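You operate a simulated robot arm through the tools that you are given. There is no shell and no other tool.

Carry out the task below with a simulated two-armed robot. There is one attempt and no reset: what you move stays moved.

Task
Put the yellow cloth from the second left store shelf from the bottom on the island top before the rack. Then put one of the measuring tubes from the side bench on top of the blue pack there. Then put two of the blue cloths from the black table on the fourth left store shelf from the bottom. Then take the lid off the purple tub and lay it down on the long table. Then open the bars drawer, take the yellow bar on the long table and put it away in the inside of the bars drawer, then shut the drawer. Then lift the meter lid open. Do these in the order given. Set down upright: measuring tube.

The check looks at the end state, three seconds after you hand in, the way a careful person would. Anything else that was tipped, shoved, dropped, spilled or broken makes it a failure. Lids that push on must go on centred and level and be pressed home; caps that screw on are set level and turned clockwise until they are tight. Flat cloth is picked up by pressing the open fingertips on it (5 to 10 N) and closing them slowly along it; thin cloth reads only 2 to 8 mm in the jaws.

Robot
Two 7-joint arms with two-finger parallel grippers on one trunk, on a base that moves. Base frame: it is fixed to the floor where the robot stands at the start and does not move with it; the origin is under the middle of the robot, x ahead of it, y to its left, z up. Units: m, degrees, N and s.
The left shoulder is at the start at [0.05, 0.165, 1.223], the right one opposite. With the tool pointing down near the work surface each hand reaches from about 0.1 to 0.46 m from the robot's upright axis, wherever it stands, measured 20 degrees to its own side. Places, roughly: bars drawer [-5.9, -0.7, 0.6]; blue cloth (7x10x3 cm) [-0.7, 3.6, 0.9]; blue pack (7x13x3 cm) [0.5, 2.5, 0.9]; fourth left store shelf [0.6, 0.4, 1.3]; inside of the bars drawer [-6, -0.7, 0.5]; island top before the rack (84x16 cm) [-2.98, 0.38, 0.9]; measuring tube [0.25, 2.5, 1]; meter lid [-2.5, -0.7, 1]; purple tub [-2.5, 3, 1]; yellow bar (4x2x2 cm) [-2.9, 2.9, 0.9]; yellow cloth (7x10x3 cm) [0.5, 0, 0.5]. Payload 3.91 kg a hand.
Tool frame (each hand has its own): the origin (TCP) lies between the finger pads and is the grasp point; the fingertips stand 0.03 m ahead of it; z points along the fingers, y is the line along which they close. The gripper opens to 0.11 m. The fingers are 0.02 m wide and 0.01 m thick; the gripper's body (0.048 by 0.112 m) begins 0.055 m behind the TCP.
Orientation is told as [roll, pitch, yaw] about the base's x, y, z axes, in that order, counted from this pose: with the fingers straight down and closing along the base's y, the tool's x points along the base's -x, its y along +y and its z along -z.

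Tools
- The arms move only by the tool drive_tool. It takes "left_commands", "right_commands" or both (then of equal length, played together; a hand with none holds still); each is a list of rows, each a list of 7 numbers: the shift along the tool's x, y, z in units of 50 mm (1.0 is 50 mm), then the turn, a rotation vector about the tool's x, y, z in units of 8 degrees (1.0 is 8 degrees), then the finger opening in m, from 0 to 0.11. In form: [[tx, ty, tz, rx, ry, rz, fingers], ...]. A call has 1 to 20 rows; each row shifts and turns the commanded pose from where the row before left it, along the tool's axes as they then stand. A call with a number of a shift or a turn outside -1 to 1 is refused whole. A row lasts 0.2 s, in which the tool goes at most 0.05 m and 8.6 degrees; a call with a longer step from one row to the next is refused whole, and so is a gripper value outside its range. Where a pose cannot be reached the arm comes as near as it can. A force on the tool above 40 N (or 10 N above the force at the start of the call, whichever is more), or a blocked arm, ends the call early, and 0.2 s more pass. Each finger travels about 0.045 m/s and halts on what it meets, pressing with about 30 N; the grip force reading is that of the motor and also rises with nothing between the fingers. The clock runs only during rows and for 0.2 s after the last one: add rows that do not move to give the fingers time. The reply holds the time, the measured pose of the TCP, the force on the tool along the base axes, the opening and the grip force, in the units named above and with some noise, with the torque about the TCP (base axes, N m) and any sound that the robot's microphone picked up, and new pictures: "show" is both (left out), scene, wrist or none (wrist: the cameras of the hands that moved).
- Cameras (640 x 400 px; columns grow to the right, rows downward): "scene" is now at [0.119, 0.0212, 1.4325]; the picture's right is [0.23, -0.97, 0.00], its down [-0.18, -0.04, -0.98] and it looks along [0.96, 0.23, -0.18] (base axes); focal length 214 px, centre (320, 200). "left" rides on the left gripper at [0.072, -0.017, -0.103] in its tool frame; the picture's right is [0.23, 0.97, 0.00], its down [-0.76, 0.18, -0.62] and it looks along [-0.61, 0.14, 0.78] (tool axes); focal length 222 px, centre (320, 200). "right" rides on the right gripper at [0.072, 0.017, -0.103] in its tool frame; the picture's right is [-0.23, 0.97, 0.00], its down [-0.76, -0.18, -0.62] and it looks along [-0.61, -0.14, 0.78] (tool axes); focal length 222 px, centre (320, 200). There is no depth. A picture from a camera that has moved, and an enlarged one, comes with that camera's place and axes in the base frame and with its lens.
- move_column(by): slides the trunk up (or, below 0, down) by that many m; the arms and the scene camera ride with it, the base frame stays. It gives what a move gives, with no picture.
- roll_base(legs): drives the robot by 1 to 6 legs, each [ahead, left, turn to the left] in m, m and degrees, along the robot's own axes; the way and the turn of a leg run together, so that a leg with both is an arc; at most 1.5 m and 180 degrees a leg. The arms and the cameras ride along, it lands a little off, and it stops where it bumps. It gives what a move gives, and a new picture of the scene camera.
- head_to(pan, tilt): turns the head with the scene camera to pan (to the left, within 80 degrees either way) and tilt (down, from -29 to 69), counted from straight ahead of the robot. It gives what a move gives, and a new picture of the scene camera.
- inspect(camera, box): a new picture of the part [left, top, right, bottom] of that camera's present view, enlarged. The clock stands still meanwhile.
- finish_job(): hands the job in; it is judged then, once.

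Places have to be worked out from the pictures, the camera data and where the tool is seen. Open the grippers and draw the arms clear of the work before you hand the job in, unless the task says otherwise.

The tools are called after "Call:" as a command line: name --argument value ..., lists and objects as JSON in quotes. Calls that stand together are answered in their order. drive_tool: Moves the arms, as the interface text tells. Its arguments: {"type":"object","properties":{"left_commands":{"type":"array"},"right_commands":{"type":"array"},"show":{"type":"string","enum":["both","scene","wrist","none"]}},"required":[]} The other tools are called the same way: move_column (by) moves the trunk up or down; roll_base (legs) drives the base; head_to (pan, tilt) turns the head that bears the scene camera; inspect (camera, box) takes an enlarged picture of a part of a camera's view; finish_job () hands the job in.

At the start:

```text
time_s: 0.0
left_tool_pos: [0.3614, 0.3536, 0.9998]
left_orientation: [0.0, 0.0, -0.1]
left_ft_force: [1.0, -0.3, 0.3]
left_ft_torque: [-0.01, 0.02, 0.04]
left_gripper_width: 0.1102
left_finger_force: 0.1
right_tool_pos: [0.2861, 0.0299, 1.4606]
right_orientation: [0.1, 0.1, -0.1]
right_ft_force: [-0.9, 0.5, -0.4]
right_ft_torque: [0.01, -0.01, -0.01]
right_gripper_width: 0.11
right_finger_force: 0.0
trunk travel left (down, up): [-0.443, 0.06]
robot x, y, heading: [0.0012, 0.0017, 0.0]
head pan, tilt (commanded): [13.3, 10.6]
```

scene: 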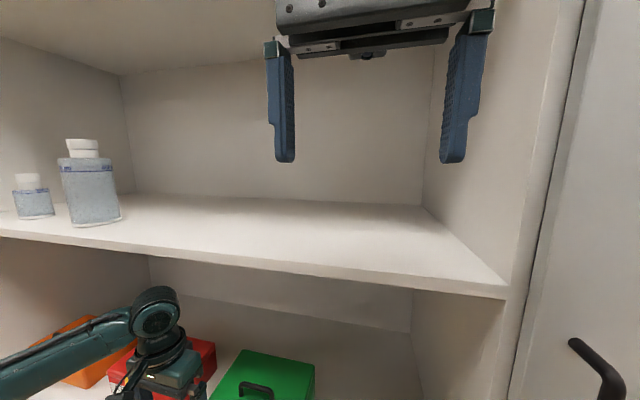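
right: 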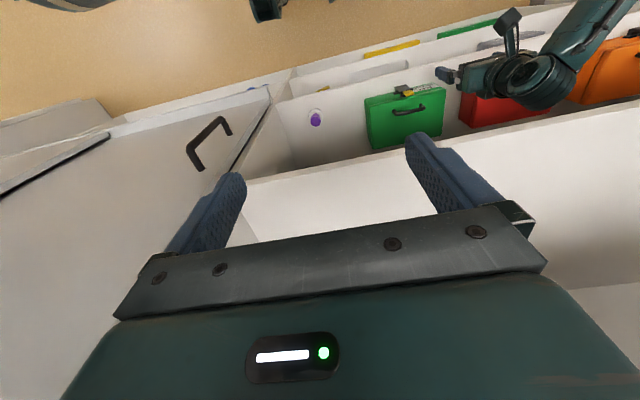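
left: 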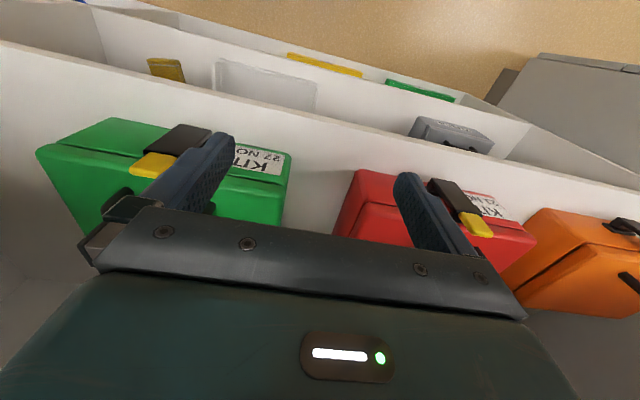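

The robot stands before the store shelves with both arms forward, the left hand near kit boxes. I'll look around with the head before moving anything.

Call:
head_to --pan 0 --tilt 55

Call:
head_to --pan 50 --tilt 35

Call:
head_to --pan -50 --tilt 30

```text
time_s: 1.1
left_tool_pos: [0.3619, 0.3529, 1.0001]
left_orientation: [0.0, 0.0, -0.1]
left_ft_force: [1.3, 0.5, -0.2]
left_ft_torque: [0.01, 0.0, 0.02]
left_gripper_width: 0.1102
left_finger_force: 0.2
right_tool_pos: [0.2867, 0.0284, 1.4598]
right_orientation: [0.1, 0.0, 0.0]
right_ft_force: [-0.3, -0.8, 0.2]
right_ft_torque: [0.04, 0.01, 0.01]
right_gripper_width: 0.11
right_finger_force: 0.0
trunk travel left (down, up): [-0.443, 0.06]
robot x, y, heading: [0.0005, 0.0019, 0.1]
head pan, tilt (commanded): [0.0, 55.0]
camera scene: at [0.1005, -0.0001, 1.3652], right [0.0, -1.0, 0.0], down [-0.82, 0.0, -0.57], along [0.57, 0.0, -0.82], focal length 214 px, centre (320, 200)
```

scene: 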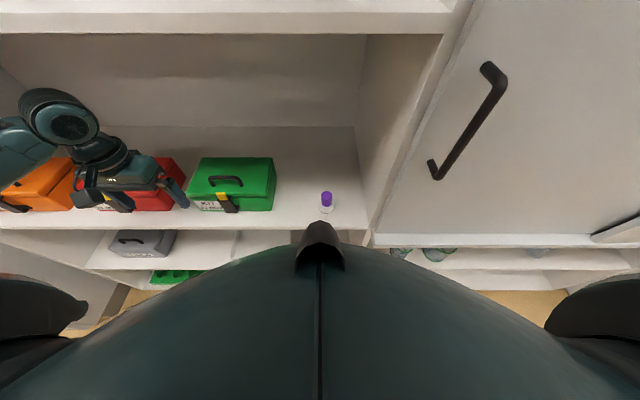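

```text
time_s: 2.3
left_tool_pos: [0.3619, 0.3527, 1.0004]
left_orientation: [-0.1, 0.0, 0.0]
left_ft_force: [-0.1, 0.7, -1.1]
left_ft_torque: [-0.01, 0.0, -0.01]
left_gripper_width: 0.1099
left_finger_force: 0.0
right_tool_pos: [0.2867, 0.0283, 1.4615]
right_orientation: [0.1, 0.0, -0.1]
right_ft_force: [0.7, 0.0, 0.3]
right_ft_torque: [-0.02, -0.04, 0.02]
right_gripper_width: 0.1102
right_finger_force: 0.1
trunk travel left (down, up): [-0.443, 0.06]
robot x, y, heading: [0.0027, -0.0022, -0.2]
head pan, tilt (commanded): [50.0, 35.0]
camera scene: at [0.0851, 0.0673, 1.3934], right [0.77, -0.64, 0.0], down [-0.37, -0.44, -0.82], along [0.53, 0.63, -0.57], focal length 214 px, centre (320, 200)
```

scene: 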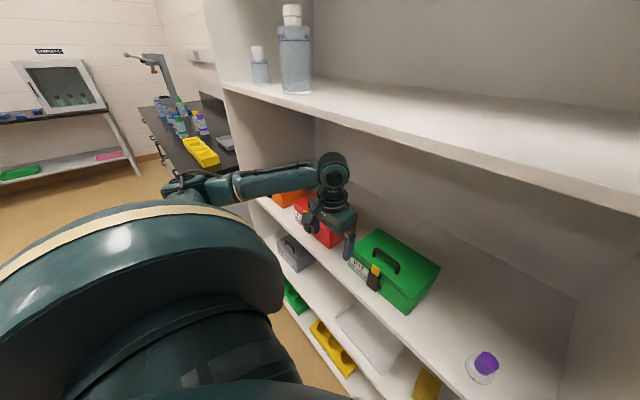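

```text
time_s: 4.1
left_tool_pos: [0.3606, 0.3536, 1.0007]
left_orientation: [0.0, 0.0, 0.0]
left_ft_force: [0.2, 0.1, -1.0]
left_ft_torque: [-0.02, 0.0, 0.02]
left_gripper_width: 0.1098
left_finger_force: 0.0
right_tool_pos: [0.2875, 0.0294, 1.4603]
right_orientation: [0.2, 0.0, -0.2]
right_ft_force: [0.0, -0.1, 0.6]
right_ft_torque: [0.01, -0.01, -0.01]
right_gripper_width: 0.1101
right_finger_force: 0.1
trunk travel left (down, up): [-0.443, 0.06]
robot x, y, heading: [0.0022, -0.0002, -0.1]
head pan, tilt (commanded): [-50.0, 30.0]
camera scene: at [0.0866, -0.0693, 1.4012], right [-0.77, -0.64, 0.0], down [-0.32, 0.38, -0.87], along [0.56, -0.66, -0.5], focal length 214 px, centre (320, 200)
```

scene: 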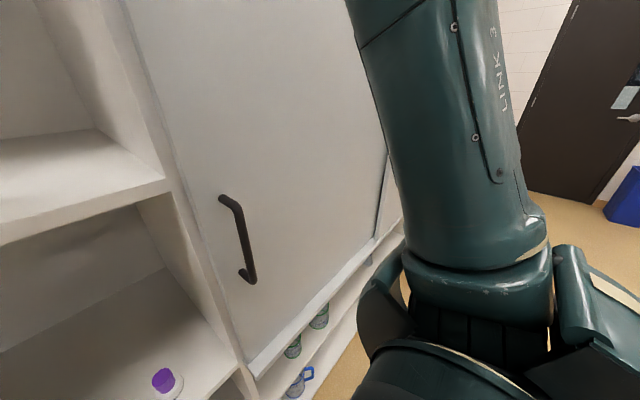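

The yellow cloth appears on the second shelf near [0.46, 0, 0.49], with shelf 3 above at about z 0.85. I'll look further to both sides to learn the room layout before moving.

Call:
head_to --pan 80 --tilt 10

Call:
head_to --pan -80 --tilt 10

Call:
inspect --camera "left" --box '[40, 0, 440, 150]'

Call:
inspect --camera "right" --box '[240, 0, 640, 180]'

```text
time_s: 6.2
left_tool_pos: [0.3616, 0.3534, 0.9993]
left_orientation: [0.0, 0.1, 0.0]
left_ft_force: [0.3, 0.3, 0.2]
left_ft_torque: [-0.01, 0.04, 0.01]
left_gripper_width: 0.1101
left_finger_force: 0.1
right_tool_pos: [0.2876, 0.0289, 1.4602]
right_orientation: [0.1, 0.0, -0.2]
right_ft_force: [1.1, -0.2, 0.3]
right_ft_torque: [-0.01, -0.01, 0.0]
right_gripper_width: 0.1101
right_finger_force: 0.0
trunk travel left (down, up): [-0.443, 0.06]
robot x, y, heading: [-0.0012, -0.0003, -0.1]
head pan, tilt (commanded): [80.0, 10.0]
camera scene: at [0.0446, 0.0915, 1.4336], right [0.98, -0.17, 0.0], down [-0.03, -0.17, -0.98], along [0.17, 0.97, -0.17], focal length 214 px, centre (320, 200)
```

scene: 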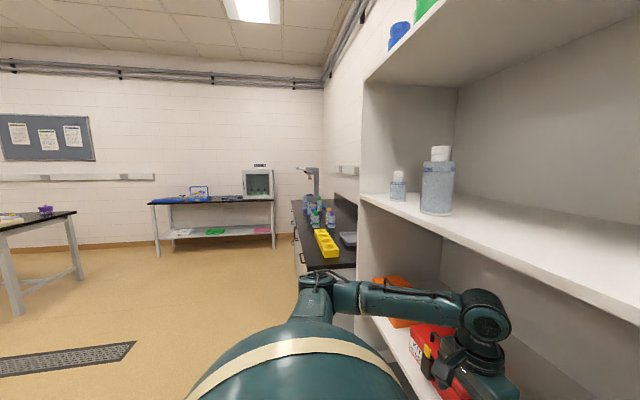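

```text
time_s: 8.6
left_tool_pos: [0.361, 0.3537, 1.0006]
left_orientation: [-0.1, 0.2, 0.0]
left_ft_force: [0.2, -0.7, 0.6]
left_ft_torque: [0.02, 0.0, -0.04]
left_gripper_width: 0.1096
left_finger_force: 0.1
right_tool_pos: [0.2865, 0.0301, 1.4596]
right_orientation: [0.1, 0.1, 0.1]
right_ft_force: [-0.5, 0.0, 0.5]
right_ft_torque: [-0.03, 0.0, 0.01]
right_gripper_width: 0.1101
right_finger_force: 0.1
trunk travel left (down, up): [-0.443, 0.06]
robot x, y, heading: [0.0009, -0.0014, -0.2]
head pan, tilt (commanded): [-80.0, 10.0]
camera scene: at [0.0446, -0.0917, 1.4336], right [-0.98, -0.17, 0.0], down [-0.03, 0.17, -0.98], along [0.17, -0.97, -0.17], focal length 214 px, centre (320, 200)
```

scene: 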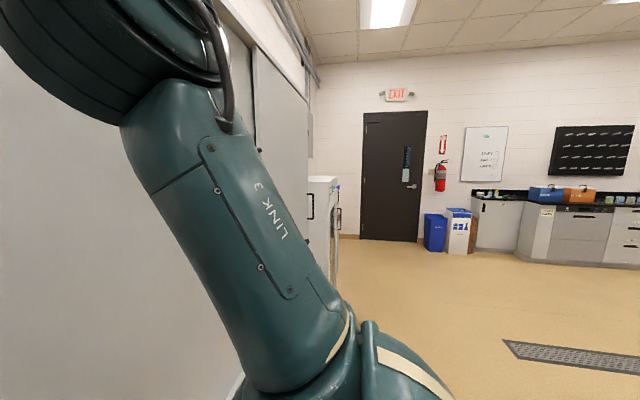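

```text
1.60 times, centred on (240, 75) of left
camera zoom: at [0.2893, 0.3359, 1.1036], right [-0.23, 0.97, 0.0], down [0.76, 0.18, 0.62], along [0.61, 0.14, -0.78], focal length 355 px, centre (448, 400)
```

zoom: 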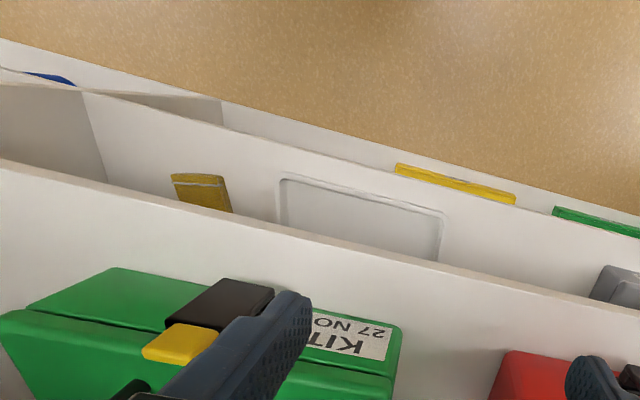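

```text
1.60 times, centred on (440, 90) of right
camera zoom: at [0.213, 0.0469, 1.5622], right [0.23, 0.97, 0.0], down [0.76, -0.18, 0.62], along [0.61, -0.14, -0.78], focal length 355 px, centre (128, 376)
```

zoom: 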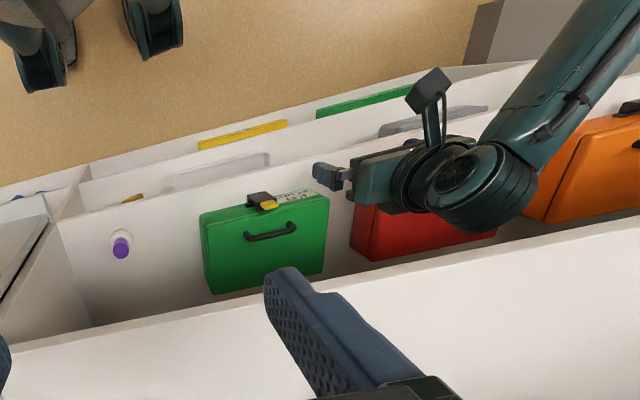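

The cloth lies folded on shelf 2 beside a clear tray. I'll back off from the shelves to get both arms clear, then look over the room.

Call:
roll_base --legs '[[-0.35, 0, 0]]'

Call:
head_to --pan 0 --tilt 35

```text
time_s: 10.9
left_tool_pos: [0.0185, 0.3519, 0.9997]
left_orientation: [0.0, 0.0, 0.0]
left_ft_force: [-1.1, 0.2, 0.0]
left_ft_torque: [0.0, -0.01, -0.03]
left_gripper_width: 0.1098
left_finger_force: 0.0
right_tool_pos: [-0.0554, 0.03, 1.4592]
right_orientation: [0.0, -0.1, 0.0]
right_ft_force: [-0.1, 0.0, 0.4]
right_ft_torque: [-0.01, -0.03, -0.01]
right_gripper_width: 0.1103
right_finger_force: 0.1
trunk travel left (down, up): [-0.443, 0.06]
robot x, y, heading: [-0.343, -0.0004, -0.2]
head pan, tilt (commanded): [-80.0, 10.0]
camera scene: at [-0.2984, -0.0916, 1.4336], right [-0.98, -0.17, 0.0], down [-0.03, 0.17, -0.98], along [0.17, -0.97, -0.17], focal length 214 px, centre (320, 200)
```

scene: 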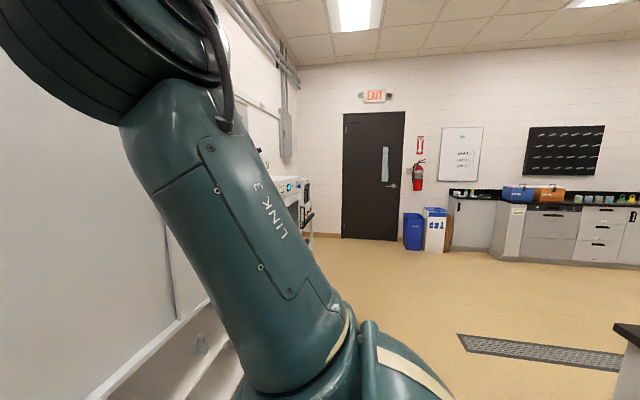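

```text
time_s: 12.4
left_tool_pos: [0.0196, 0.353, 1.0]
left_orientation: [0.1, 0.0, 0.0]
left_ft_force: [0.2, -0.4, -0.8]
left_ft_torque: [0.02, 0.02, -0.03]
left_gripper_width: 0.11
left_finger_force: 0.0
right_tool_pos: [-0.0555, 0.0287, 1.46]
right_orientation: [0.0, 0.0, -0.1]
right_ft_force: [0.9, 0.1, -0.4]
right_ft_torque: [-0.01, 0.02, -0.01]
right_gripper_width: 0.11
right_finger_force: 0.1
trunk travel left (down, up): [-0.443, 0.06]
robot x, y, heading: [-0.3411, -0.0001, -0.0]
head pan, tilt (commanded): [0.0, 35.0]
camera scene: at [-0.2259, -0.0002, 1.3934], right [0.0, -1.0, 0.0], down [-0.57, 0.0, -0.82], along [0.82, 0.0, -0.57], focal length 214 px, centre (320, 200)
```

scene: 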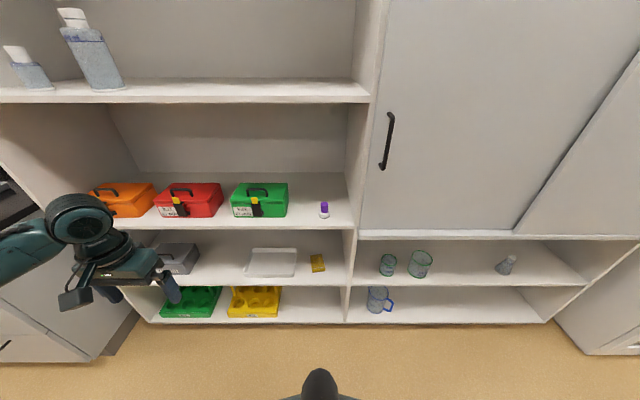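

I get a good overview: shelf 1 racks, shelf 2 grey box/tray/yellow cloth, shelf 3 kits, shelf 4 bottles. I'll zoom in to measure the shelf edges and the cloth.

Call:
inspect --camera "scene" --box '[220, 200, 380, 300]'

Call:
inspect --camera "scene" --box '[240, 60, 400, 160]'

```text
4.00 times, centred on (300, 250) of scene
camera zoom: at [-0.2259, -0.0002, 1.3934], right [0.0, -1.0, 0.0], down [-0.57, 0.0, -0.82], along [0.82, 0.0, -0.57], focal length 858 px, centre (400, 0)
```

zoom: 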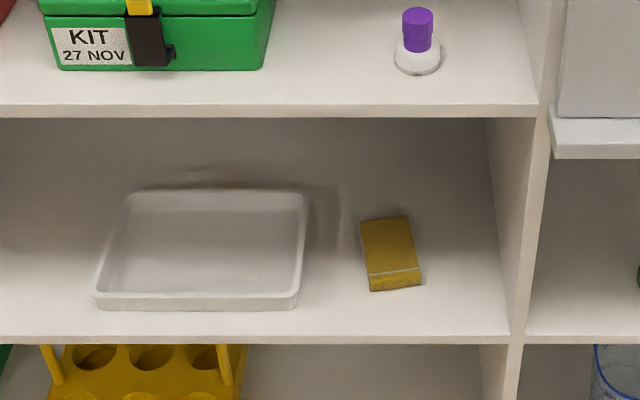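

```text
4.00 times, centred on (320, 110) of scene
camera zoom: at [-0.2259, -0.0002, 1.3934], right [0.0, -1.0, 0.0], down [-0.57, 0.0, -0.82], along [0.82, 0.0, -0.57], focal length 858 px, centre (320, 560)
```

zoom: 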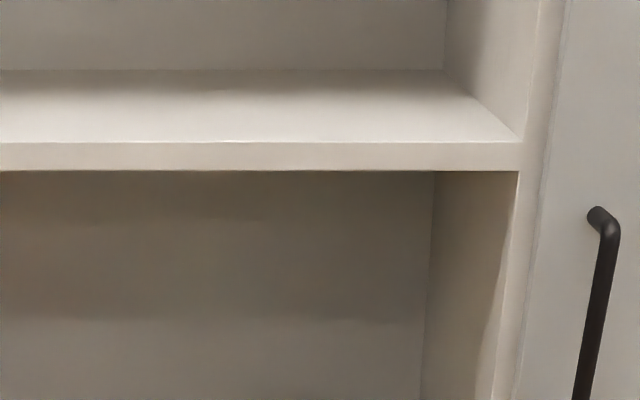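

Triangulating from both views, shelf fronts are at x≈0.35, shelf 2 top at z≈0.53, shelf 3 at z≈0.88, and the cloth centre is near [0.46, 0.01, 0.54]. I'll tuck the right hand to its side first, away from everything.

Call:
drive_tool --right_commands '[[0.19, -0.73, 0.58, 0, 0, 0, 0.05], [0.19, -0.73, 0.58, 0, 0, 0, 0.05], [0.19, -0.73, 0.58, 0, 0, 0, 0.05], [0.19, -0.73, 0.58, 0, 0, 0, 0.05], [0.19, -0.73, 0.58, 0, 0, 0, 0.05], [0.19, -0.73, 0.58, 0, 0, 0, 0.05], [0.19, -0.73, 0.58, 0, 0, 0, 0.05], [0.19, -0.73, 0.58, 0, 0, 0, 0.05], [0.19, -0.73, 0.58, 0, 0, 0, 0.05]]' --show "scene"

Call:
move_column --by -0.4

```text
time_s: 13.2
left_tool_pos: [0.0211, 0.3528, 1.0]
left_orientation: [0.1, 0.0, 0.0]
left_ft_force: [0.0, -0.9, -0.4]
left_ft_torque: [-0.03, -0.02, 0.02]
left_gripper_width: 0.11
left_finger_force: 0.1
right_tool_pos: [-0.0741, -0.0666, 1.3881]
right_orientation: [1.5, 0.5, -1.8]
right_ft_force: [11.0, 5.1, 11.5]
right_ft_torque: [-0.35, 2.04, -0.57]
right_gripper_width: 0.0503
right_finger_force: 0.1
trunk travel left (down, up): [-0.443, 0.06]
robot x, y, heading: [-0.3402, 0.0012, -0.2]
head pan, tilt (commanded): [0.0, 35.0]
stopped in row 3 (right hand): the force on the tool passed its limit at 66 N (the readings are from after the stop); the commanded pose is now the measured one
camera scene: at [-0.2262, -0.0029, 1.392], right [-0.02, -1.0, 0.0], down [-0.59, 0.01, -0.81], along [0.81, -0.02, -0.59], focal length 214 px, centre (320, 200)
```

scene: 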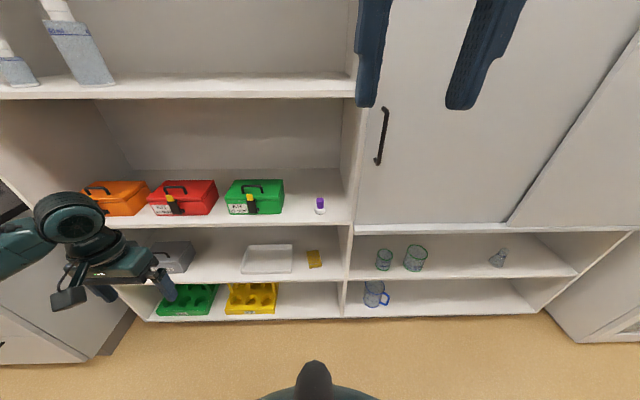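

```text
time_s: 17.0
left_tool_pos: [0.0202, 0.3528, 0.6]
left_orientation: [0.0, 0.0, 0.0]
left_ft_force: [-0.2, -0.1, 0.1]
left_ft_torque: [0.02, -0.01, -0.02]
left_gripper_width: 0.11
left_finger_force: 0.1
right_tool_pos: [-0.076, -0.0658, 0.9869]
right_orientation: [1.5, 0.5, -1.5]
right_ft_force: [27.8, -1.0, 17.5]
right_ft_torque: [0.3, 4.4, -0.23]
right_gripper_width: 0.0497
right_finger_force: 0.0
trunk travel left (down, up): [-0.043, 0.46]
robot x, y, heading: [-0.3409, 0.0003, 0.0]
head pan, tilt (commanded): [0.0, 35.0]
```

The right hand ran against the robot's own head (the scene camera got nudged). I'll move it forward and slightly up, away from the head, then out to the right.

Call:
drive_tool --right_commands '[[-0.6, 0, -0.3, 0, 0, 0, 0.05], [-0.8, 0, 0, 0, 0, 0, 0.05], [-0.5, -0.7, 0, 0, 0, 0, 0.05], [0, -0.95, 0, 0, 0, 0, 0.05], [0, -0.95, 0, 0, 0, 0, 0.05], [0, -0.95, 0, 0, 0, 0, 0.05]]' --show "both"

```text
time_s: 18.4
left_tool_pos: [0.0187, 0.3531, 0.5997]
left_orientation: [-0.1, 0.1, 0.0]
left_ft_force: [-0.1, 0.2, -0.1]
left_ft_torque: [0.0, 0.02, -0.01]
left_gripper_width: 0.1099
left_finger_force: 0.1
right_tool_pos: [0.0148, -0.2449, 0.9983]
right_orientation: [1.2, 0.4, -1.4]
right_ft_force: [-0.3, 1.1, -0.7]
right_ft_torque: [-0.01, 0.02, -0.02]
right_gripper_width: 0.0501
right_finger_force: 0.1
trunk travel left (down, up): [-0.043, 0.46]
robot x, y, heading: [-0.3433, 0.0007, -0.1]
head pan, tilt (commanded): [0.0, 35.0]
camera scene: at [-0.2258, 0.0, 0.9934], right [0.0, -1.0, 0.0], down [-0.57, 0.0, -0.82], along [0.82, 0.0, -0.57], focal length 214 px, centre (320, 200)
camera right: at [-0.0576, -0.2277, 1.1002], right [0.25, 0.97, 0.02], down [0.76, -0.21, 0.61], along [0.6, -0.14, -0.79], focal length 222 px, centre (320, 200)
```

scene: 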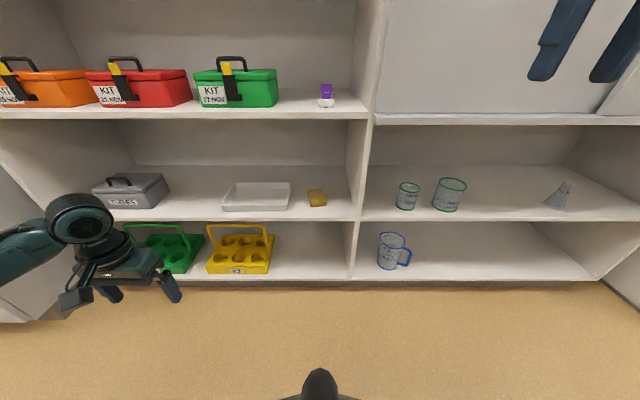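
right: 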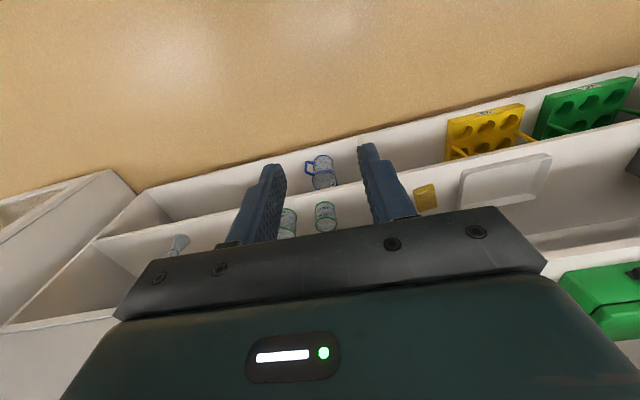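

The right hand is free now. I'll zoom in from this lower viewpoint for a second fix on the cloth and shelf edges.

Call:
inspect --camera "scene" --box '[220, 80, 380, 180]'

Call:
inspect --camera "scene" --box '[220, 150, 380, 250]'

```text
4.00 times, centred on (300, 130) of scene
camera zoom: at [-0.2258, 0.0, 0.9934], right [0.0, -1.0, 0.0], down [-0.57, 0.0, -0.82], along [0.82, 0.0, -0.57], focal length 858 px, centre (400, 480)
```

zoom: 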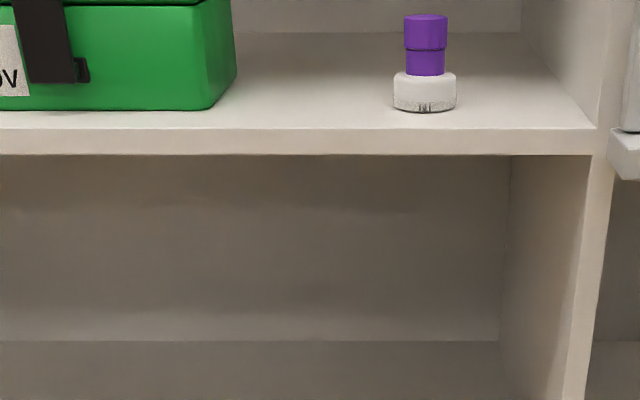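

```text
4.00 times, centred on (300, 200) of scene
camera zoom: at [-0.2258, 0.0, 0.9934], right [0.0, -1.0, 0.0], down [-0.57, 0.0, -0.82], along [0.82, 0.0, -0.57], focal length 858 px, centre (400, 200)
```

zoom: 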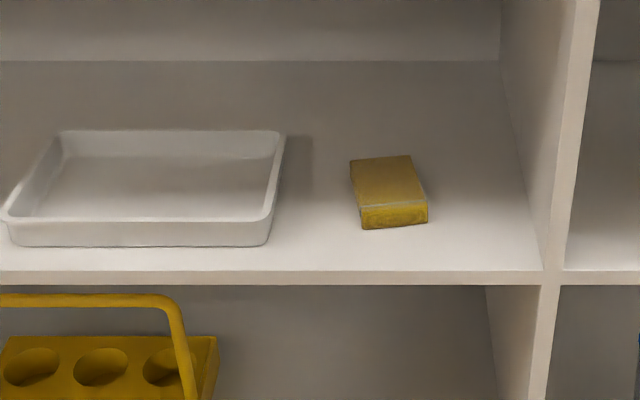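

Now I have good numbers: shelf front x≈0.374, shelf 2 top z≈0.498, shelf 3 underside z≈0.844; cloth centre ≈[0.49, 0.013], top z≈0.522, long axis turned about 9° left. I'll pre-shape the left hand (tilted 45° forward, yaw 9°) and tuck the right hand further back.

Call:
drive_tool --left_commands '[[0, -0.9, 0, 0, 0, 0, 0.11], [0, -0.9, 0, 0, 0, 0, 0.11], [0, -0.9, 0, 0, 0, 0, 0.11], [0, -0.9, 0, 0, 0, 0, 0.11], [0, 0, 0, 0, 0, -1, 0.11], [0, 0, 0, 0, -1, 0, 0.11], [0, 0, 0, 0, -1, 0, 0.11], [0, 0, 0, 0, -1, 0, 0.11], [0, 0, 0, 0, -1, 0, 0.11], [0, 0, 0, 0, -1, 0, 0.11], [0, 0, 0, 0, -0.6, 0, 0.11]]' --right_commands '[[0, -0.8, 0, 0, 0, 0, 0.05], [0, -0.8, 0, 0, 0, 0, 0.05], [0.8, 0, 0, 0, 0, 0, 0.05], [0.8, 0, 0, 0, 0, 0, 0.05], [0.8, 0, 0, 0, 0, 0, 0.05], [0.8, 0, 0, 0, 0, 0, 0.05], [0, 0, 0, 0, 0, 0, 0.05], [0, 0, 0, 0, 0, 0, 0.05], [0, 0, 0, 0, 0, 0, 0.05], [0, 0, 0, 0, 0, 0, 0.05], [0, 0, 0, 0, 0, 0, 0.05]]' --show "both"

```text
time_s: 20.8
left_tool_pos: [0.0325, 0.1683, 0.5951]
left_orientation: [-0.1, -44.9, 8.1]
left_ft_force: [-0.1, -0.1, -0.5]
left_ft_torque: [-0.04, 0.02, 0.02]
left_gripper_width: 0.1101
left_finger_force: 0.1
left hand out of reach, approached as far as the arm can: row 10, 11
right_tool_pos: [-0.0968, -0.2684, 0.9509]
right_orientation: [1.2, 0.4, -1.5]
right_ft_force: [0.3, -0.6, 0.3]
right_ft_torque: [0.01, -0.02, 0.04]
right_gripper_width: 0.0503
right_finger_force: 0.0
right hand out of reach, approached as far as the arm can: row 3, 4, 5, 6
trunk travel left (down, up): [-0.043, 0.46]
robot x, y, heading: [-0.3411, -0.0007, 0.1]
head pan, tilt (commanded): [0.0, 35.0]
camera scene: at [-0.2259, -0.0001, 0.9934], right [0.0, -1.0, 0.0], down [-0.57, 0.0, -0.82], along [0.82, 0.0, -0.57], focal length 214 px, centre (320, 200)
camera right: at [-0.1697, -0.252, 1.0533], right [0.25, 0.97, 0.02], down [0.76, -0.21, 0.61], along [0.6, -0.14, -0.79], focal length 222 px, centre (320, 200)
camera left: at [-0.0889, 0.1342, 0.6169], right [-0.3, 0.94, -0.16], down [0.07, 0.19, 0.98], along [0.95, 0.28, -0.13], focal length 222 px, centre (320, 200)
```

scene: 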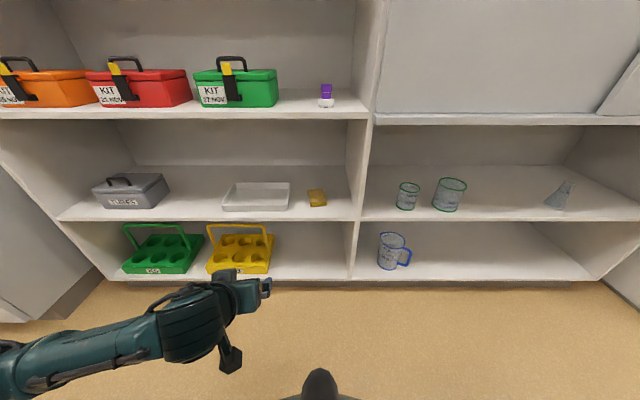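
right: 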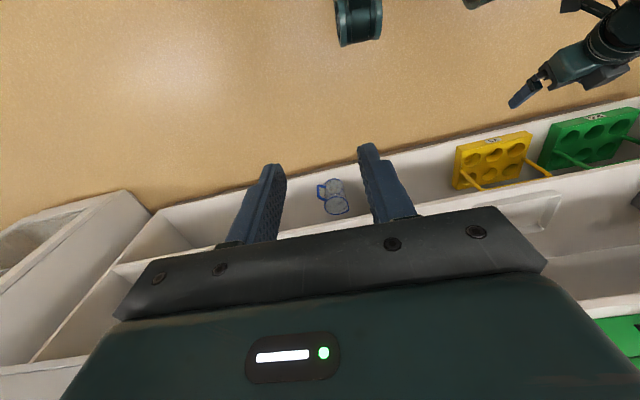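
left: 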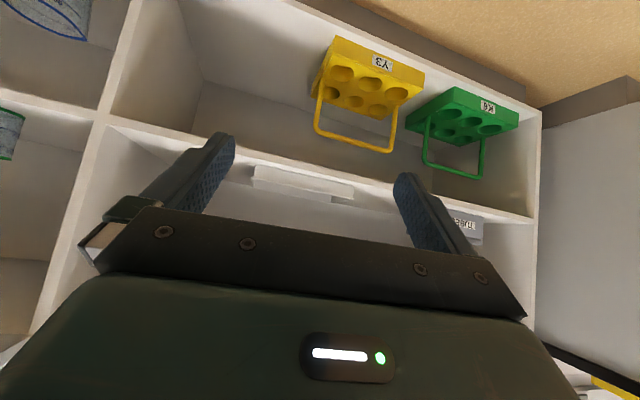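

The left hand is pre-shaped; the wrist camera bracket hangs low so I'll ease the tilt to about 35° for shelf clearance, then sidestep right 0.155 m and advance most of the way.

Call:
drive_tool --left_commands '[[0, 0, 0, 0, 1, 0, 0.11], [0, 0, 0, 0, 0.24, 0, 0.11]]' --show "none"

Call:
roll_base --legs '[[0, -0.155, 0], [0.3, 0, 0]]'

```text
time_s: 21.4
left_tool_pos: [0.0315, 0.1674, 0.5941]
left_orientation: [0.0, -34.9, 8.0]
left_ft_force: [0.0, 0.1, 0.0]
left_ft_torque: [-0.01, -0.01, 0.0]
left_gripper_width: 0.1099
left_finger_force: 0.1
right_tool_pos: [-0.0966, -0.271, 0.9508]
right_orientation: [1.3, 0.4, -1.5]
right_ft_force: [-0.4, -0.1, -0.4]
right_ft_torque: [0.01, 0.0, 0.01]
right_gripper_width: 0.0501
right_finger_force: 0.1
trunk travel left (down, up): [-0.043, 0.46]
robot x, y, heading: [-0.3404, -0.0023, 0.2]
head pan, tilt (commanded): [0.0, 35.0]
```

```text
time_s: 25.1
left_tool_pos: [0.3293, 0.0044, 0.5946]
left_orientation: [0.0, -34.9, 7.5]
left_ft_force: [-0.7, -0.8, 0.5]
left_ft_torque: [0.01, 0.02, 0.0]
left_gripper_width: 0.1101
left_finger_force: 0.1
right_tool_pos: [0.1976, -0.4322, 0.9511]
right_orientation: [1.2, 0.4, -1.9]
right_ft_force: [0.6, 0.7, -0.5]
right_ft_torque: [0.01, 0.0, -0.01]
right_gripper_width: 0.0503
right_finger_force: 0.0
trunk travel left (down, up): [-0.043, 0.46]
robot x, y, heading: [-0.0432, -0.1601, -0.3]
head pan, tilt (commanded): [0.0, 35.0]
camera scene: at [0.0701, -0.1615, 0.9934], right [-0.01, -1.0, 0.0], down [-0.57, 0.0, -0.82], along [0.82, -0.01, -0.57], focal length 214 px, centre (320, 200)
```

scene: 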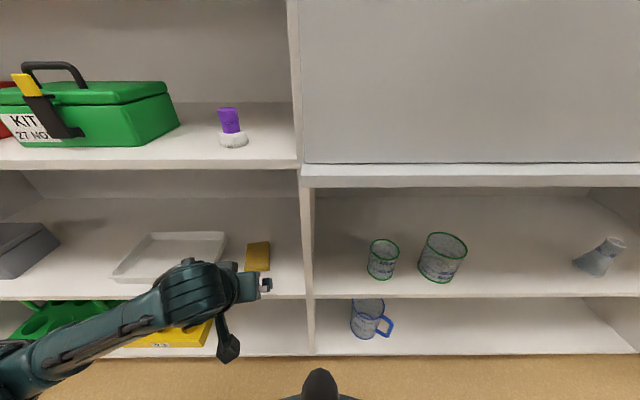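

All clear so far; the cloth re-measures at about [0.48, 0.01]. I'll advance another 7 cm and look with the left wrist camera.

Call:
roll_base --legs '[[0.07, 0, 0]]'

Call:
inspect --camera "left" --box '[0, 0, 640, 400]'

Call:
head_to --pan 25 --tilt 40

```text
time_s: 26.1
left_tool_pos: [0.3993, 0.0049, 0.595]
left_orientation: [0.0, -34.9, 7.6]
left_ft_force: [-0.2, 0.0, 0.3]
left_ft_torque: [-0.01, 0.01, 0.0]
left_gripper_width: 0.11
left_finger_force: 0.0
right_tool_pos: [0.2674, -0.4323, 0.951]
right_orientation: [1.2, 0.4, -2.0]
right_ft_force: [-0.7, 0.3, 0.3]
right_ft_torque: [-0.01, -0.01, -0.01]
right_gripper_width: 0.0501
right_finger_force: 0.0
trunk travel left (down, up): [-0.043, 0.46]
robot x, y, heading: [0.0237, -0.1604, -0.4]
head pan, tilt (commanded): [0.0, 35.0]
camera scene: at [0.14, -0.162, 0.9934], right [-0.01, -1.0, 0.0], down [-0.57, 0.0, -0.82], along [0.82, -0.01, -0.57], focal length 214 px, centre (320, 200)
```

scene: 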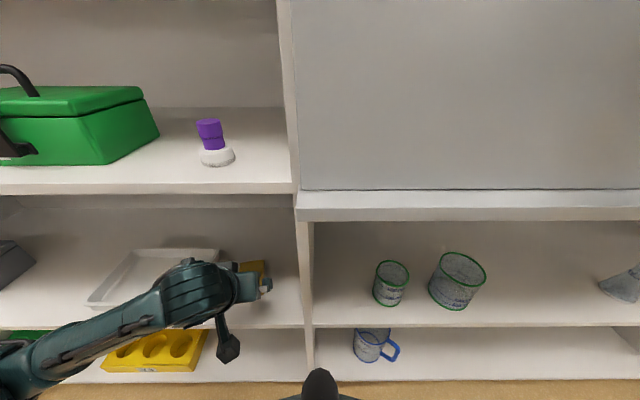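

```text
1.00 times, centred on (320, 200) of left (not enlarged: the box is as wide or as high as the picture)
camera zoom: at [0.2837, -0.0284, 0.6381], right [-0.31, 0.94, -0.13], down [0.24, 0.21, 0.95], along [0.92, 0.27, -0.29], focal length 222 px, centre (320, 200)
```

zoom: 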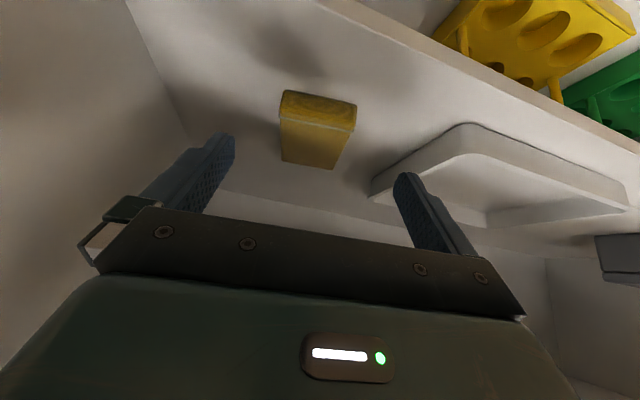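

```text
time_s: 27.0
left_tool_pos: [0.3991, 0.0043, 0.595]
left_orientation: [0.0, -35.0, 7.7]
left_ft_force: [0.8, -0.2, -0.4]
left_ft_torque: [-0.01, -0.03, -0.01]
left_gripper_width: 0.1099
left_finger_force: 0.2
right_tool_pos: [0.268, -0.4318, 0.9502]
right_orientation: [1.2, 0.4, -1.9]
right_ft_force: [-0.5, 0.4, 0.3]
right_ft_torque: [0.02, 0.02, -0.01]
right_gripper_width: 0.0501
right_finger_force: 0.1
trunk travel left (down, up): [-0.043, 0.46]
robot x, y, heading: [0.0214, -0.1614, -0.3]
head pan, tilt (commanded): [25.0, 40.0]
camera scene: at [0.1293, -0.126, 0.9859], right [0.42, -0.91, 0.0], down [-0.58, -0.27, -0.77], along [0.7, 0.32, -0.64], focal length 214 px, centre (320, 200)
```

scene: 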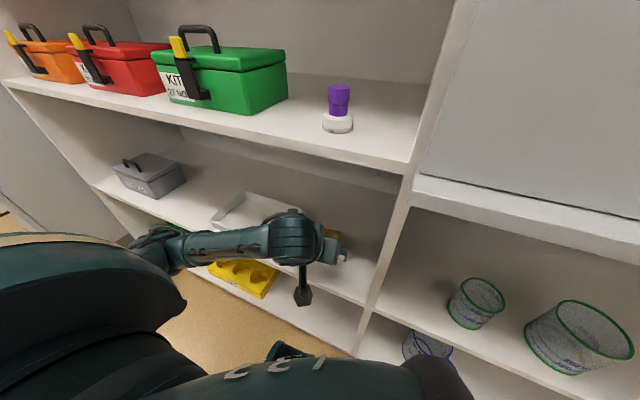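

The wrist view confirms the cloth spans x≈0.44–0.53, centre y≈0.012, yaw≈9°, with fingers straddling it. I'll descend so the tips end about 1 cm above shelf level on either side of the cloth.

Call:
drive_tool --left_commands '[[-0.133, -0.019, 0.474, 0, 0, 0, 0.11], [-0.133, -0.019, 0.474, 0, 0, 0, 0.11], [-0.133, -0.019, 0.474, 0, 0, 0, 0.11], [-0.133, -0.019, 0.424, 0, 0, 0, 0.11], [0, 0, 0, 0, 0, 0, 0.11]]' --show "both"

```text
time_s: 28.2
left_tool_pos: [0.4752, 0.009, 0.5336]
left_orientation: [-0.1, -34.9, 7.6]
left_ft_force: [0.0, -0.3, -0.7]
left_ft_torque: [0.02, -0.01, 0.0]
left_gripper_width: 0.1101
left_finger_force: 0.0
right_tool_pos: [0.2671, -0.431, 0.9497]
right_orientation: [1.2, 0.5, -1.9]
right_ft_force: [-0.4, -0.2, -0.2]
right_ft_torque: [-0.04, 0.02, 0.0]
right_gripper_width: 0.0502
right_finger_force: 0.0
trunk travel left (down, up): [-0.043, 0.46]
robot x, y, heading: [0.021, -0.1574, -0.2]
head pan, tilt (commanded): [25.0, 40.0]
camera scene: at [0.1293, -0.126, 0.9859], right [0.42, -0.91, 0.0], down [-0.58, -0.27, -0.77], along [0.7, 0.32, -0.64], focal length 214 px, centre (320, 200)
camera left: at [0.3597, -0.0231, 0.5775], right [-0.31, 0.94, -0.13], down [0.24, 0.21, 0.95], along [0.92, 0.27, -0.29], focal length 222 px, centre (320, 200)
```

scene: 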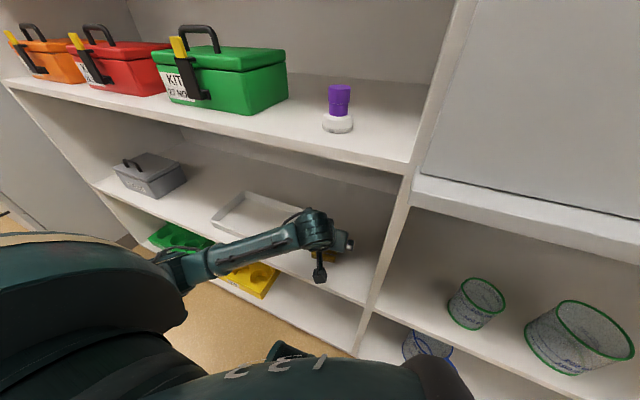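
left: 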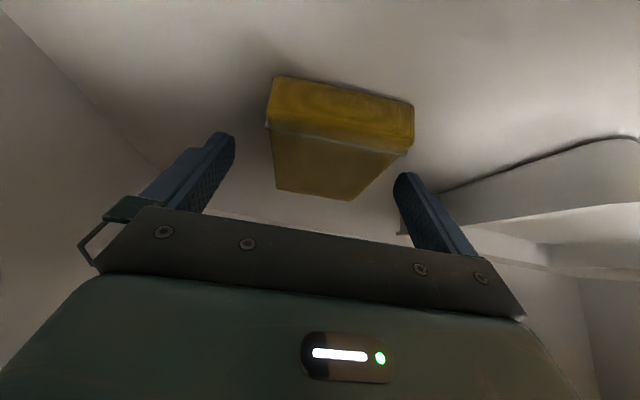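

The cloth is nicely between the fingers (offset only ~3 mm). I'll nudge that and close slowly onto its sides.

Call:
drive_tool --left_commands '[[0, 0.06, 0, 0, 0, 0, 0.1], [0, 0, 0, 0, 0, 0, 0.09], [0, 0, 0, 0, 0, 0, 0.08], [0, 0, 0, 0, 0, 0, 0.07], [0, 0, 0, 0, 0, 0, 0.065], [0, 0, 0, 0, 0, 0, 0.06], [0, 0, 0, 0, 0, 0, 0.055], [0, 0, 0, 0, 0, 0, 0.05], [0, 0, 0, 0, 0, 0, 0.05]]' --show "both"

```text
time_s: 30.2
left_tool_pos: [0.4748, 0.0137, 0.5342]
left_orientation: [0.0, -34.8, 7.7]
left_ft_force: [-0.2, 0.0, 0.1]
left_ft_torque: [0.02, -0.01, 0.0]
left_gripper_width: 0.0642
left_finger_force: 31.0
right_tool_pos: [0.2673, -0.4326, 0.9506]
right_orientation: [1.2, 0.4, -1.9]
right_ft_force: [0.3, -0.2, -0.4]
right_ft_torque: [-0.02, -0.01, 0.04]
right_gripper_width: 0.0497
right_finger_force: 0.0
trunk travel left (down, up): [-0.043, 0.46]
robot x, y, heading: [0.0263, -0.1636, -0.6]
head pan, tilt (commanded): [25.0, 40.0]
camera scene: at [0.1293, -0.126, 0.9859], right [0.42, -0.91, 0.0], down [-0.58, -0.27, -0.77], along [0.7, 0.32, -0.64], focal length 214 px, centre (320, 200)
camera left: at [0.3589, -0.0199, 0.5778], right [-0.31, 0.94, -0.13], down [0.24, 0.21, 0.95], along [0.92, 0.27, -0.29], focal length 222 px, centre (320, 200)
```

scene: 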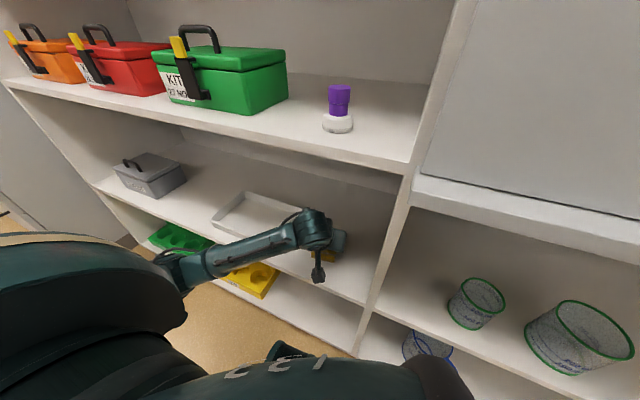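
left: 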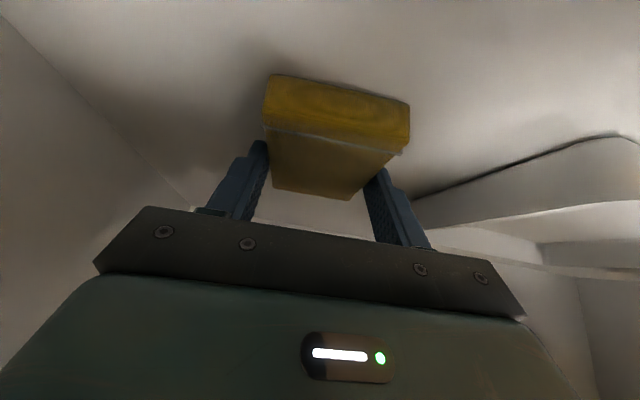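

Grip reads 0.064 m with 31 N, so the folded cloth is held firmly by its sides. I'll lift it 6 cm straight up and check.

Call:
drive_tool --left_commands '[[-0.23, 0, -0.328, 0, 0, 0, 0.04], [-0.23, 0, -0.328, 0, 0, 0, 0.04], [-0.23, 0, -0.328, 0, 0, 0, 0.04], [0, 0, 0, 0, 0, 0, 0.04]]' --show "both"

```text
time_s: 31.2
left_tool_pos: [0.4732, 0.0131, 0.5939]
left_orientation: [0.0, -34.9, 7.6]
left_ft_force: [-0.5, -1.0, -1.0]
left_ft_torque: [0.02, -0.02, 0.01]
left_gripper_width: 0.0399
left_finger_force: 0.0
right_tool_pos: [0.2678, -0.4329, 0.9507]
right_orientation: [1.2, 0.4, -1.9]
right_ft_force: [-0.3, 0.1, 0.6]
right_ft_torque: [-0.01, 0.0, 0.0]
right_gripper_width: 0.05
right_finger_force: 0.0
trunk travel left (down, up): [-0.043, 0.46]
robot x, y, heading: [0.024, -0.1602, -0.1]
head pan, tilt (commanded): [25.0, 40.0]
camera scene: at [0.1293, -0.126, 0.9859], right [0.42, -0.91, 0.0], down [-0.58, -0.27, -0.77], along [0.7, 0.32, -0.64], focal length 214 px, centre (320, 200)
camera left: at [0.358, -0.0194, 0.6378], right [-0.31, 0.94, -0.13], down [0.24, 0.21, 0.95], along [0.92, 0.27, -0.29], focal length 222 px, centre (320, 200)
```

scene: 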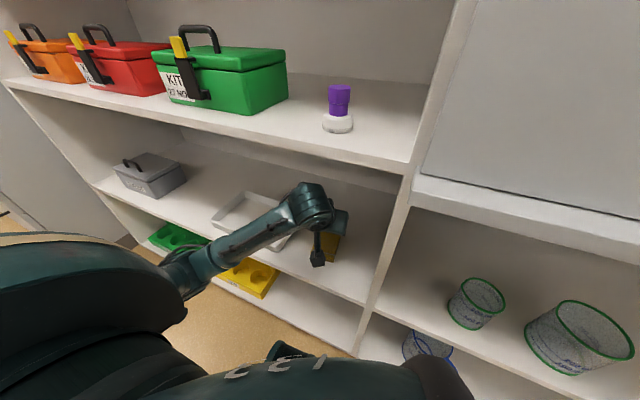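
left: 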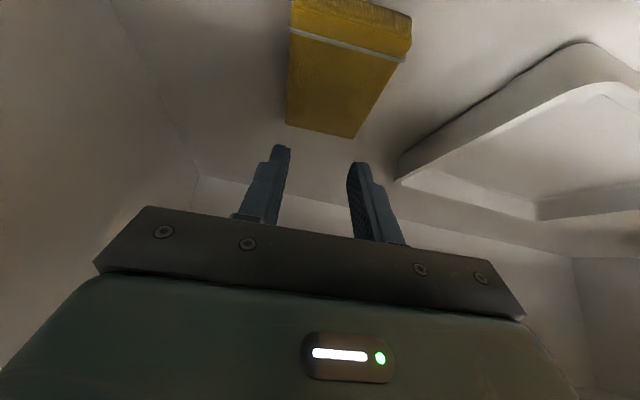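

The side grip slipped off — the cloth stayed in place at the same spot. I'll use the recommended way instead: open the fingers to 5 cm, press the tips on top, then close slowly along it. First I come down to just above its top.

Call:
drive_tool --left_commands '[[0, 0, 0, 0, 0, 0, 0.055], [0.207, 0, 0.295, 0, 0, 0, 0.055], [0.207, 0, 0.295, 0, 0, 0, 0.055], [0.034, 0, 0.049, 0, 0, 0, 0.055], [0, 0, 0, 0, 0, 0, 0.055]]' --show "wrist"

```text
time_s: 32.4
left_tool_pos: [0.4742, 0.0141, 0.5538]
left_orientation: [0.0, -35.0, 7.6]
left_ft_force: [-0.4, -0.6, -0.2]
left_ft_torque: [0.0, 0.03, 0.0]
left_gripper_width: 0.0551
left_finger_force: 0.1
right_tool_pos: [0.2664, -0.4326, 0.9507]
right_orientation: [1.1, 0.3, -1.8]
right_ft_force: [-0.4, -0.3, 0.2]
right_ft_torque: [0.0, -0.03, -0.02]
right_gripper_width: 0.0501
right_finger_force: 0.1
trunk travel left (down, up): [-0.043, 0.46]
robot x, y, heading: [0.0238, -0.1594, -0.3]
head pan, tilt (commanded): [25.0, 40.0]
camera left: at [0.3584, -0.0188, 0.5984], right [-0.31, 0.94, -0.13], down [0.24, 0.21, 0.95], along [0.92, 0.27, -0.29], focal length 222 px, centre (320, 200)
```

left: 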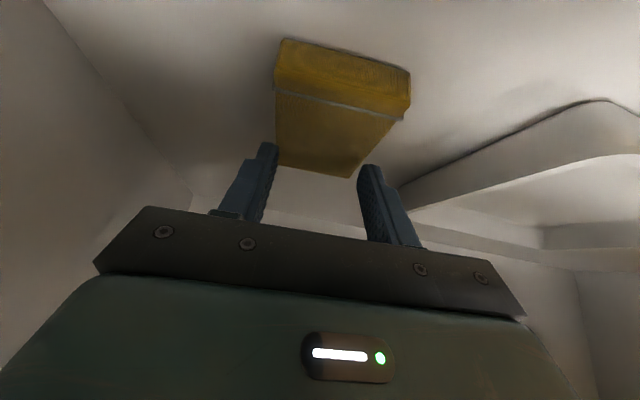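

The tips are just above the cloth's middle. I'll press down in small steps and watch the force.

Call:
drive_tool --left_commands '[[0.023, 0, 0.033, 0, 0, 0, 0.055], [0.023, 0, 0.033, 0, 0, 0, 0.055], [0.023, 0, 0.033, 0, 0, 0, 0.055]]' --show "none"

```text
time_s: 33.2
left_tool_pos: [0.4742, 0.014, 0.5514]
left_orientation: [-0.1, -35.2, 7.8]
left_ft_force: [-6.2, 2.4, 15.0]
left_ft_torque: [0.16, 0.06, 0.03]
left_gripper_width: 0.055
left_finger_force: 0.0
right_tool_pos: [0.2662, -0.4321, 0.9505]
right_orientation: [1.3, 0.4, -1.9]
right_ft_force: [-0.6, -0.4, 0.6]
right_ft_torque: [-0.02, -0.03, 0.01]
right_gripper_width: 0.0501
right_finger_force: 0.0
trunk travel left (down, up): [-0.043, 0.46]
robot x, y, heading: [0.0195, -0.1597, -0.5]
head pan, tilt (commanded): [25.0, 40.0]
```

Force reads 15 N, a bit much; I'll back off about 1.8 mm to get ~8 N and then close slowly along the cloth.

Call:
drive_tool --left_commands '[[-0.021, 0, -0.03, 0, 0, 0, 0.055], [0, 0, 0, 0, 0, 0, 0.05], [0, 0, 0, 0, 0, 0, 0.045], [0, 0, 0, 0, 0, 0, 0.04], [0, 0, 0, 0, 0, 0, 0.035], [0, 0, 0, 0, 0, 0, 0.03], [0, 0, 0, 0, 0, 0, 0.025], [0, 0, 0, 0, 0, 0, 0.02], [0, 0, 0, 0, 0, 0, 0.015], [0, 0, 0, 0, 0, 0, 0.01], [0, 0, 0, 0, 0, 0, 0.005], [0, 0, 0, 0, 0, 0, 0], [0, 0, 0, 0, 0, 0, 0], [0, 0, 0, 0, 0, 0, 0]]' --show "wrist"

```text
time_s: 36.2
left_tool_pos: [0.4727, 0.0139, 0.5519]
left_orientation: [0.0, -35.0, 7.5]
left_ft_force: [-0.9, -0.5, 13.8]
left_ft_torque: [0.02, -0.11, 0.01]
left_gripper_width: 0.0
left_finger_force: 30.3
right_tool_pos: [0.2659, -0.4322, 0.9508]
right_orientation: [1.3, 0.3, -1.9]
right_ft_force: [0.3, -0.6, 0.1]
right_ft_torque: [0.0, -0.01, 0.0]
right_gripper_width: 0.0499
right_finger_force: 0.1
trunk travel left (down, up): [-0.043, 0.46]
robot x, y, heading: [0.0204, -0.1585, -0.1]
head pan, tilt (commanded): [25.0, 40.0]
camera left: at [0.358, -0.0193, 0.595], right [-0.31, 0.94, -0.13], down [0.24, 0.21, 0.95], along [0.92, 0.27, -0.29], focal length 222 px, centre (320, 200)
```

left: 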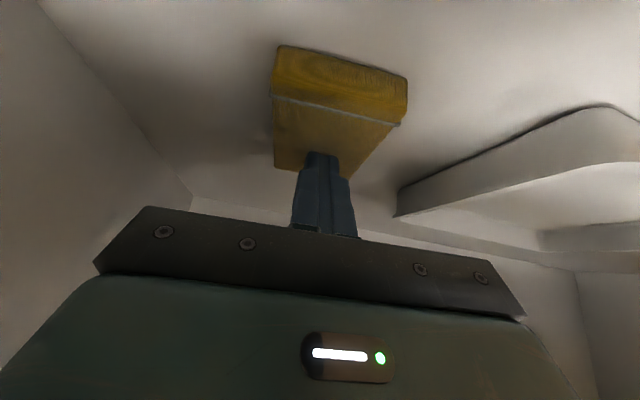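

The jaws closed to 0 with nothing between them, so the folded cloth acts like a firm pad. I'll open, rise slightly, and take a close look at it before a deeper side grip.

Call:
drive_tool --left_commands '[[-0.23, 0, -0.328, 0, 0, 0, 0.02], [-0.23, 0, -0.328, 0, 0, 0, 0.06], [0, 0, 0, 0, 0, 0, 0.11], [0, 0, 0, 0, 0, 0, 0.11], [0, 0, 0, 0, 0, 0, 0.11], [0, 0, 0, 0, 0, 0, 0.11]]' --show "none"

Call:
inspect --camera "left" --box '[220, 0, 460, 150]'

Call:
inspect --camera "scene" --box '[280, 180, 380, 260]'

```text
time_s: 37.6
left_tool_pos: [0.4739, 0.014, 0.5924]
left_orientation: [0.0, -34.9, 7.6]
left_ft_force: [0.4, -0.2, -0.1]
left_ft_torque: [0.02, 0.0, -0.02]
left_gripper_width: 0.11
left_finger_force: 0.1
right_tool_pos: [0.2661, -0.4322, 0.951]
right_orientation: [1.2, 0.4, -1.9]
right_ft_force: [0.1, 0.2, -0.8]
right_ft_torque: [0.02, -0.02, -0.02]
right_gripper_width: 0.0498
right_finger_force: 0.0
trunk travel left (down, up): [-0.043, 0.46]
robot x, y, heading: [0.0223, -0.1638, -0.3]
head pan, tilt (commanded): [25.0, 40.0]
```

```text
2.67 times, centred on (340, 75) of left
camera zoom: at [0.3581, -0.0196, 0.635], right [-0.31, 0.94, -0.13], down [0.24, 0.21, 0.95], along [0.92, 0.27, -0.29], focal length 592 px, centre (267, 533)
```

zoom: 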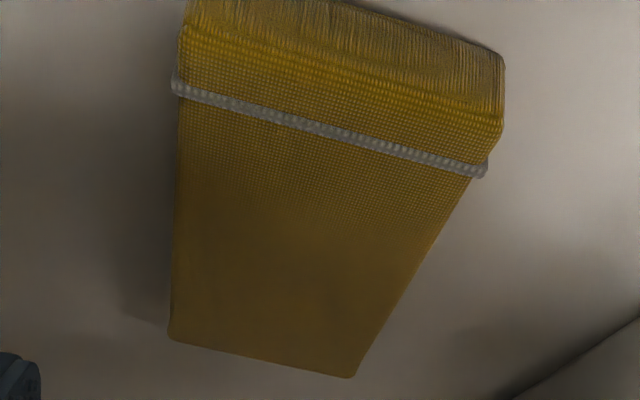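

```text
5.00 times, centred on (330, 220) of scene
camera zoom: at [0.1293, -0.126, 0.9859], right [0.42, -0.91, 0.0], down [-0.58, -0.27, -0.77], along [0.7, 0.32, -0.64], focal length 1072 px, centre (270, 100)
```

zoom: 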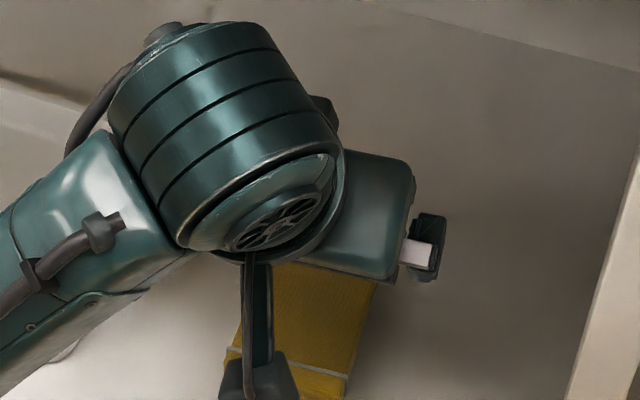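

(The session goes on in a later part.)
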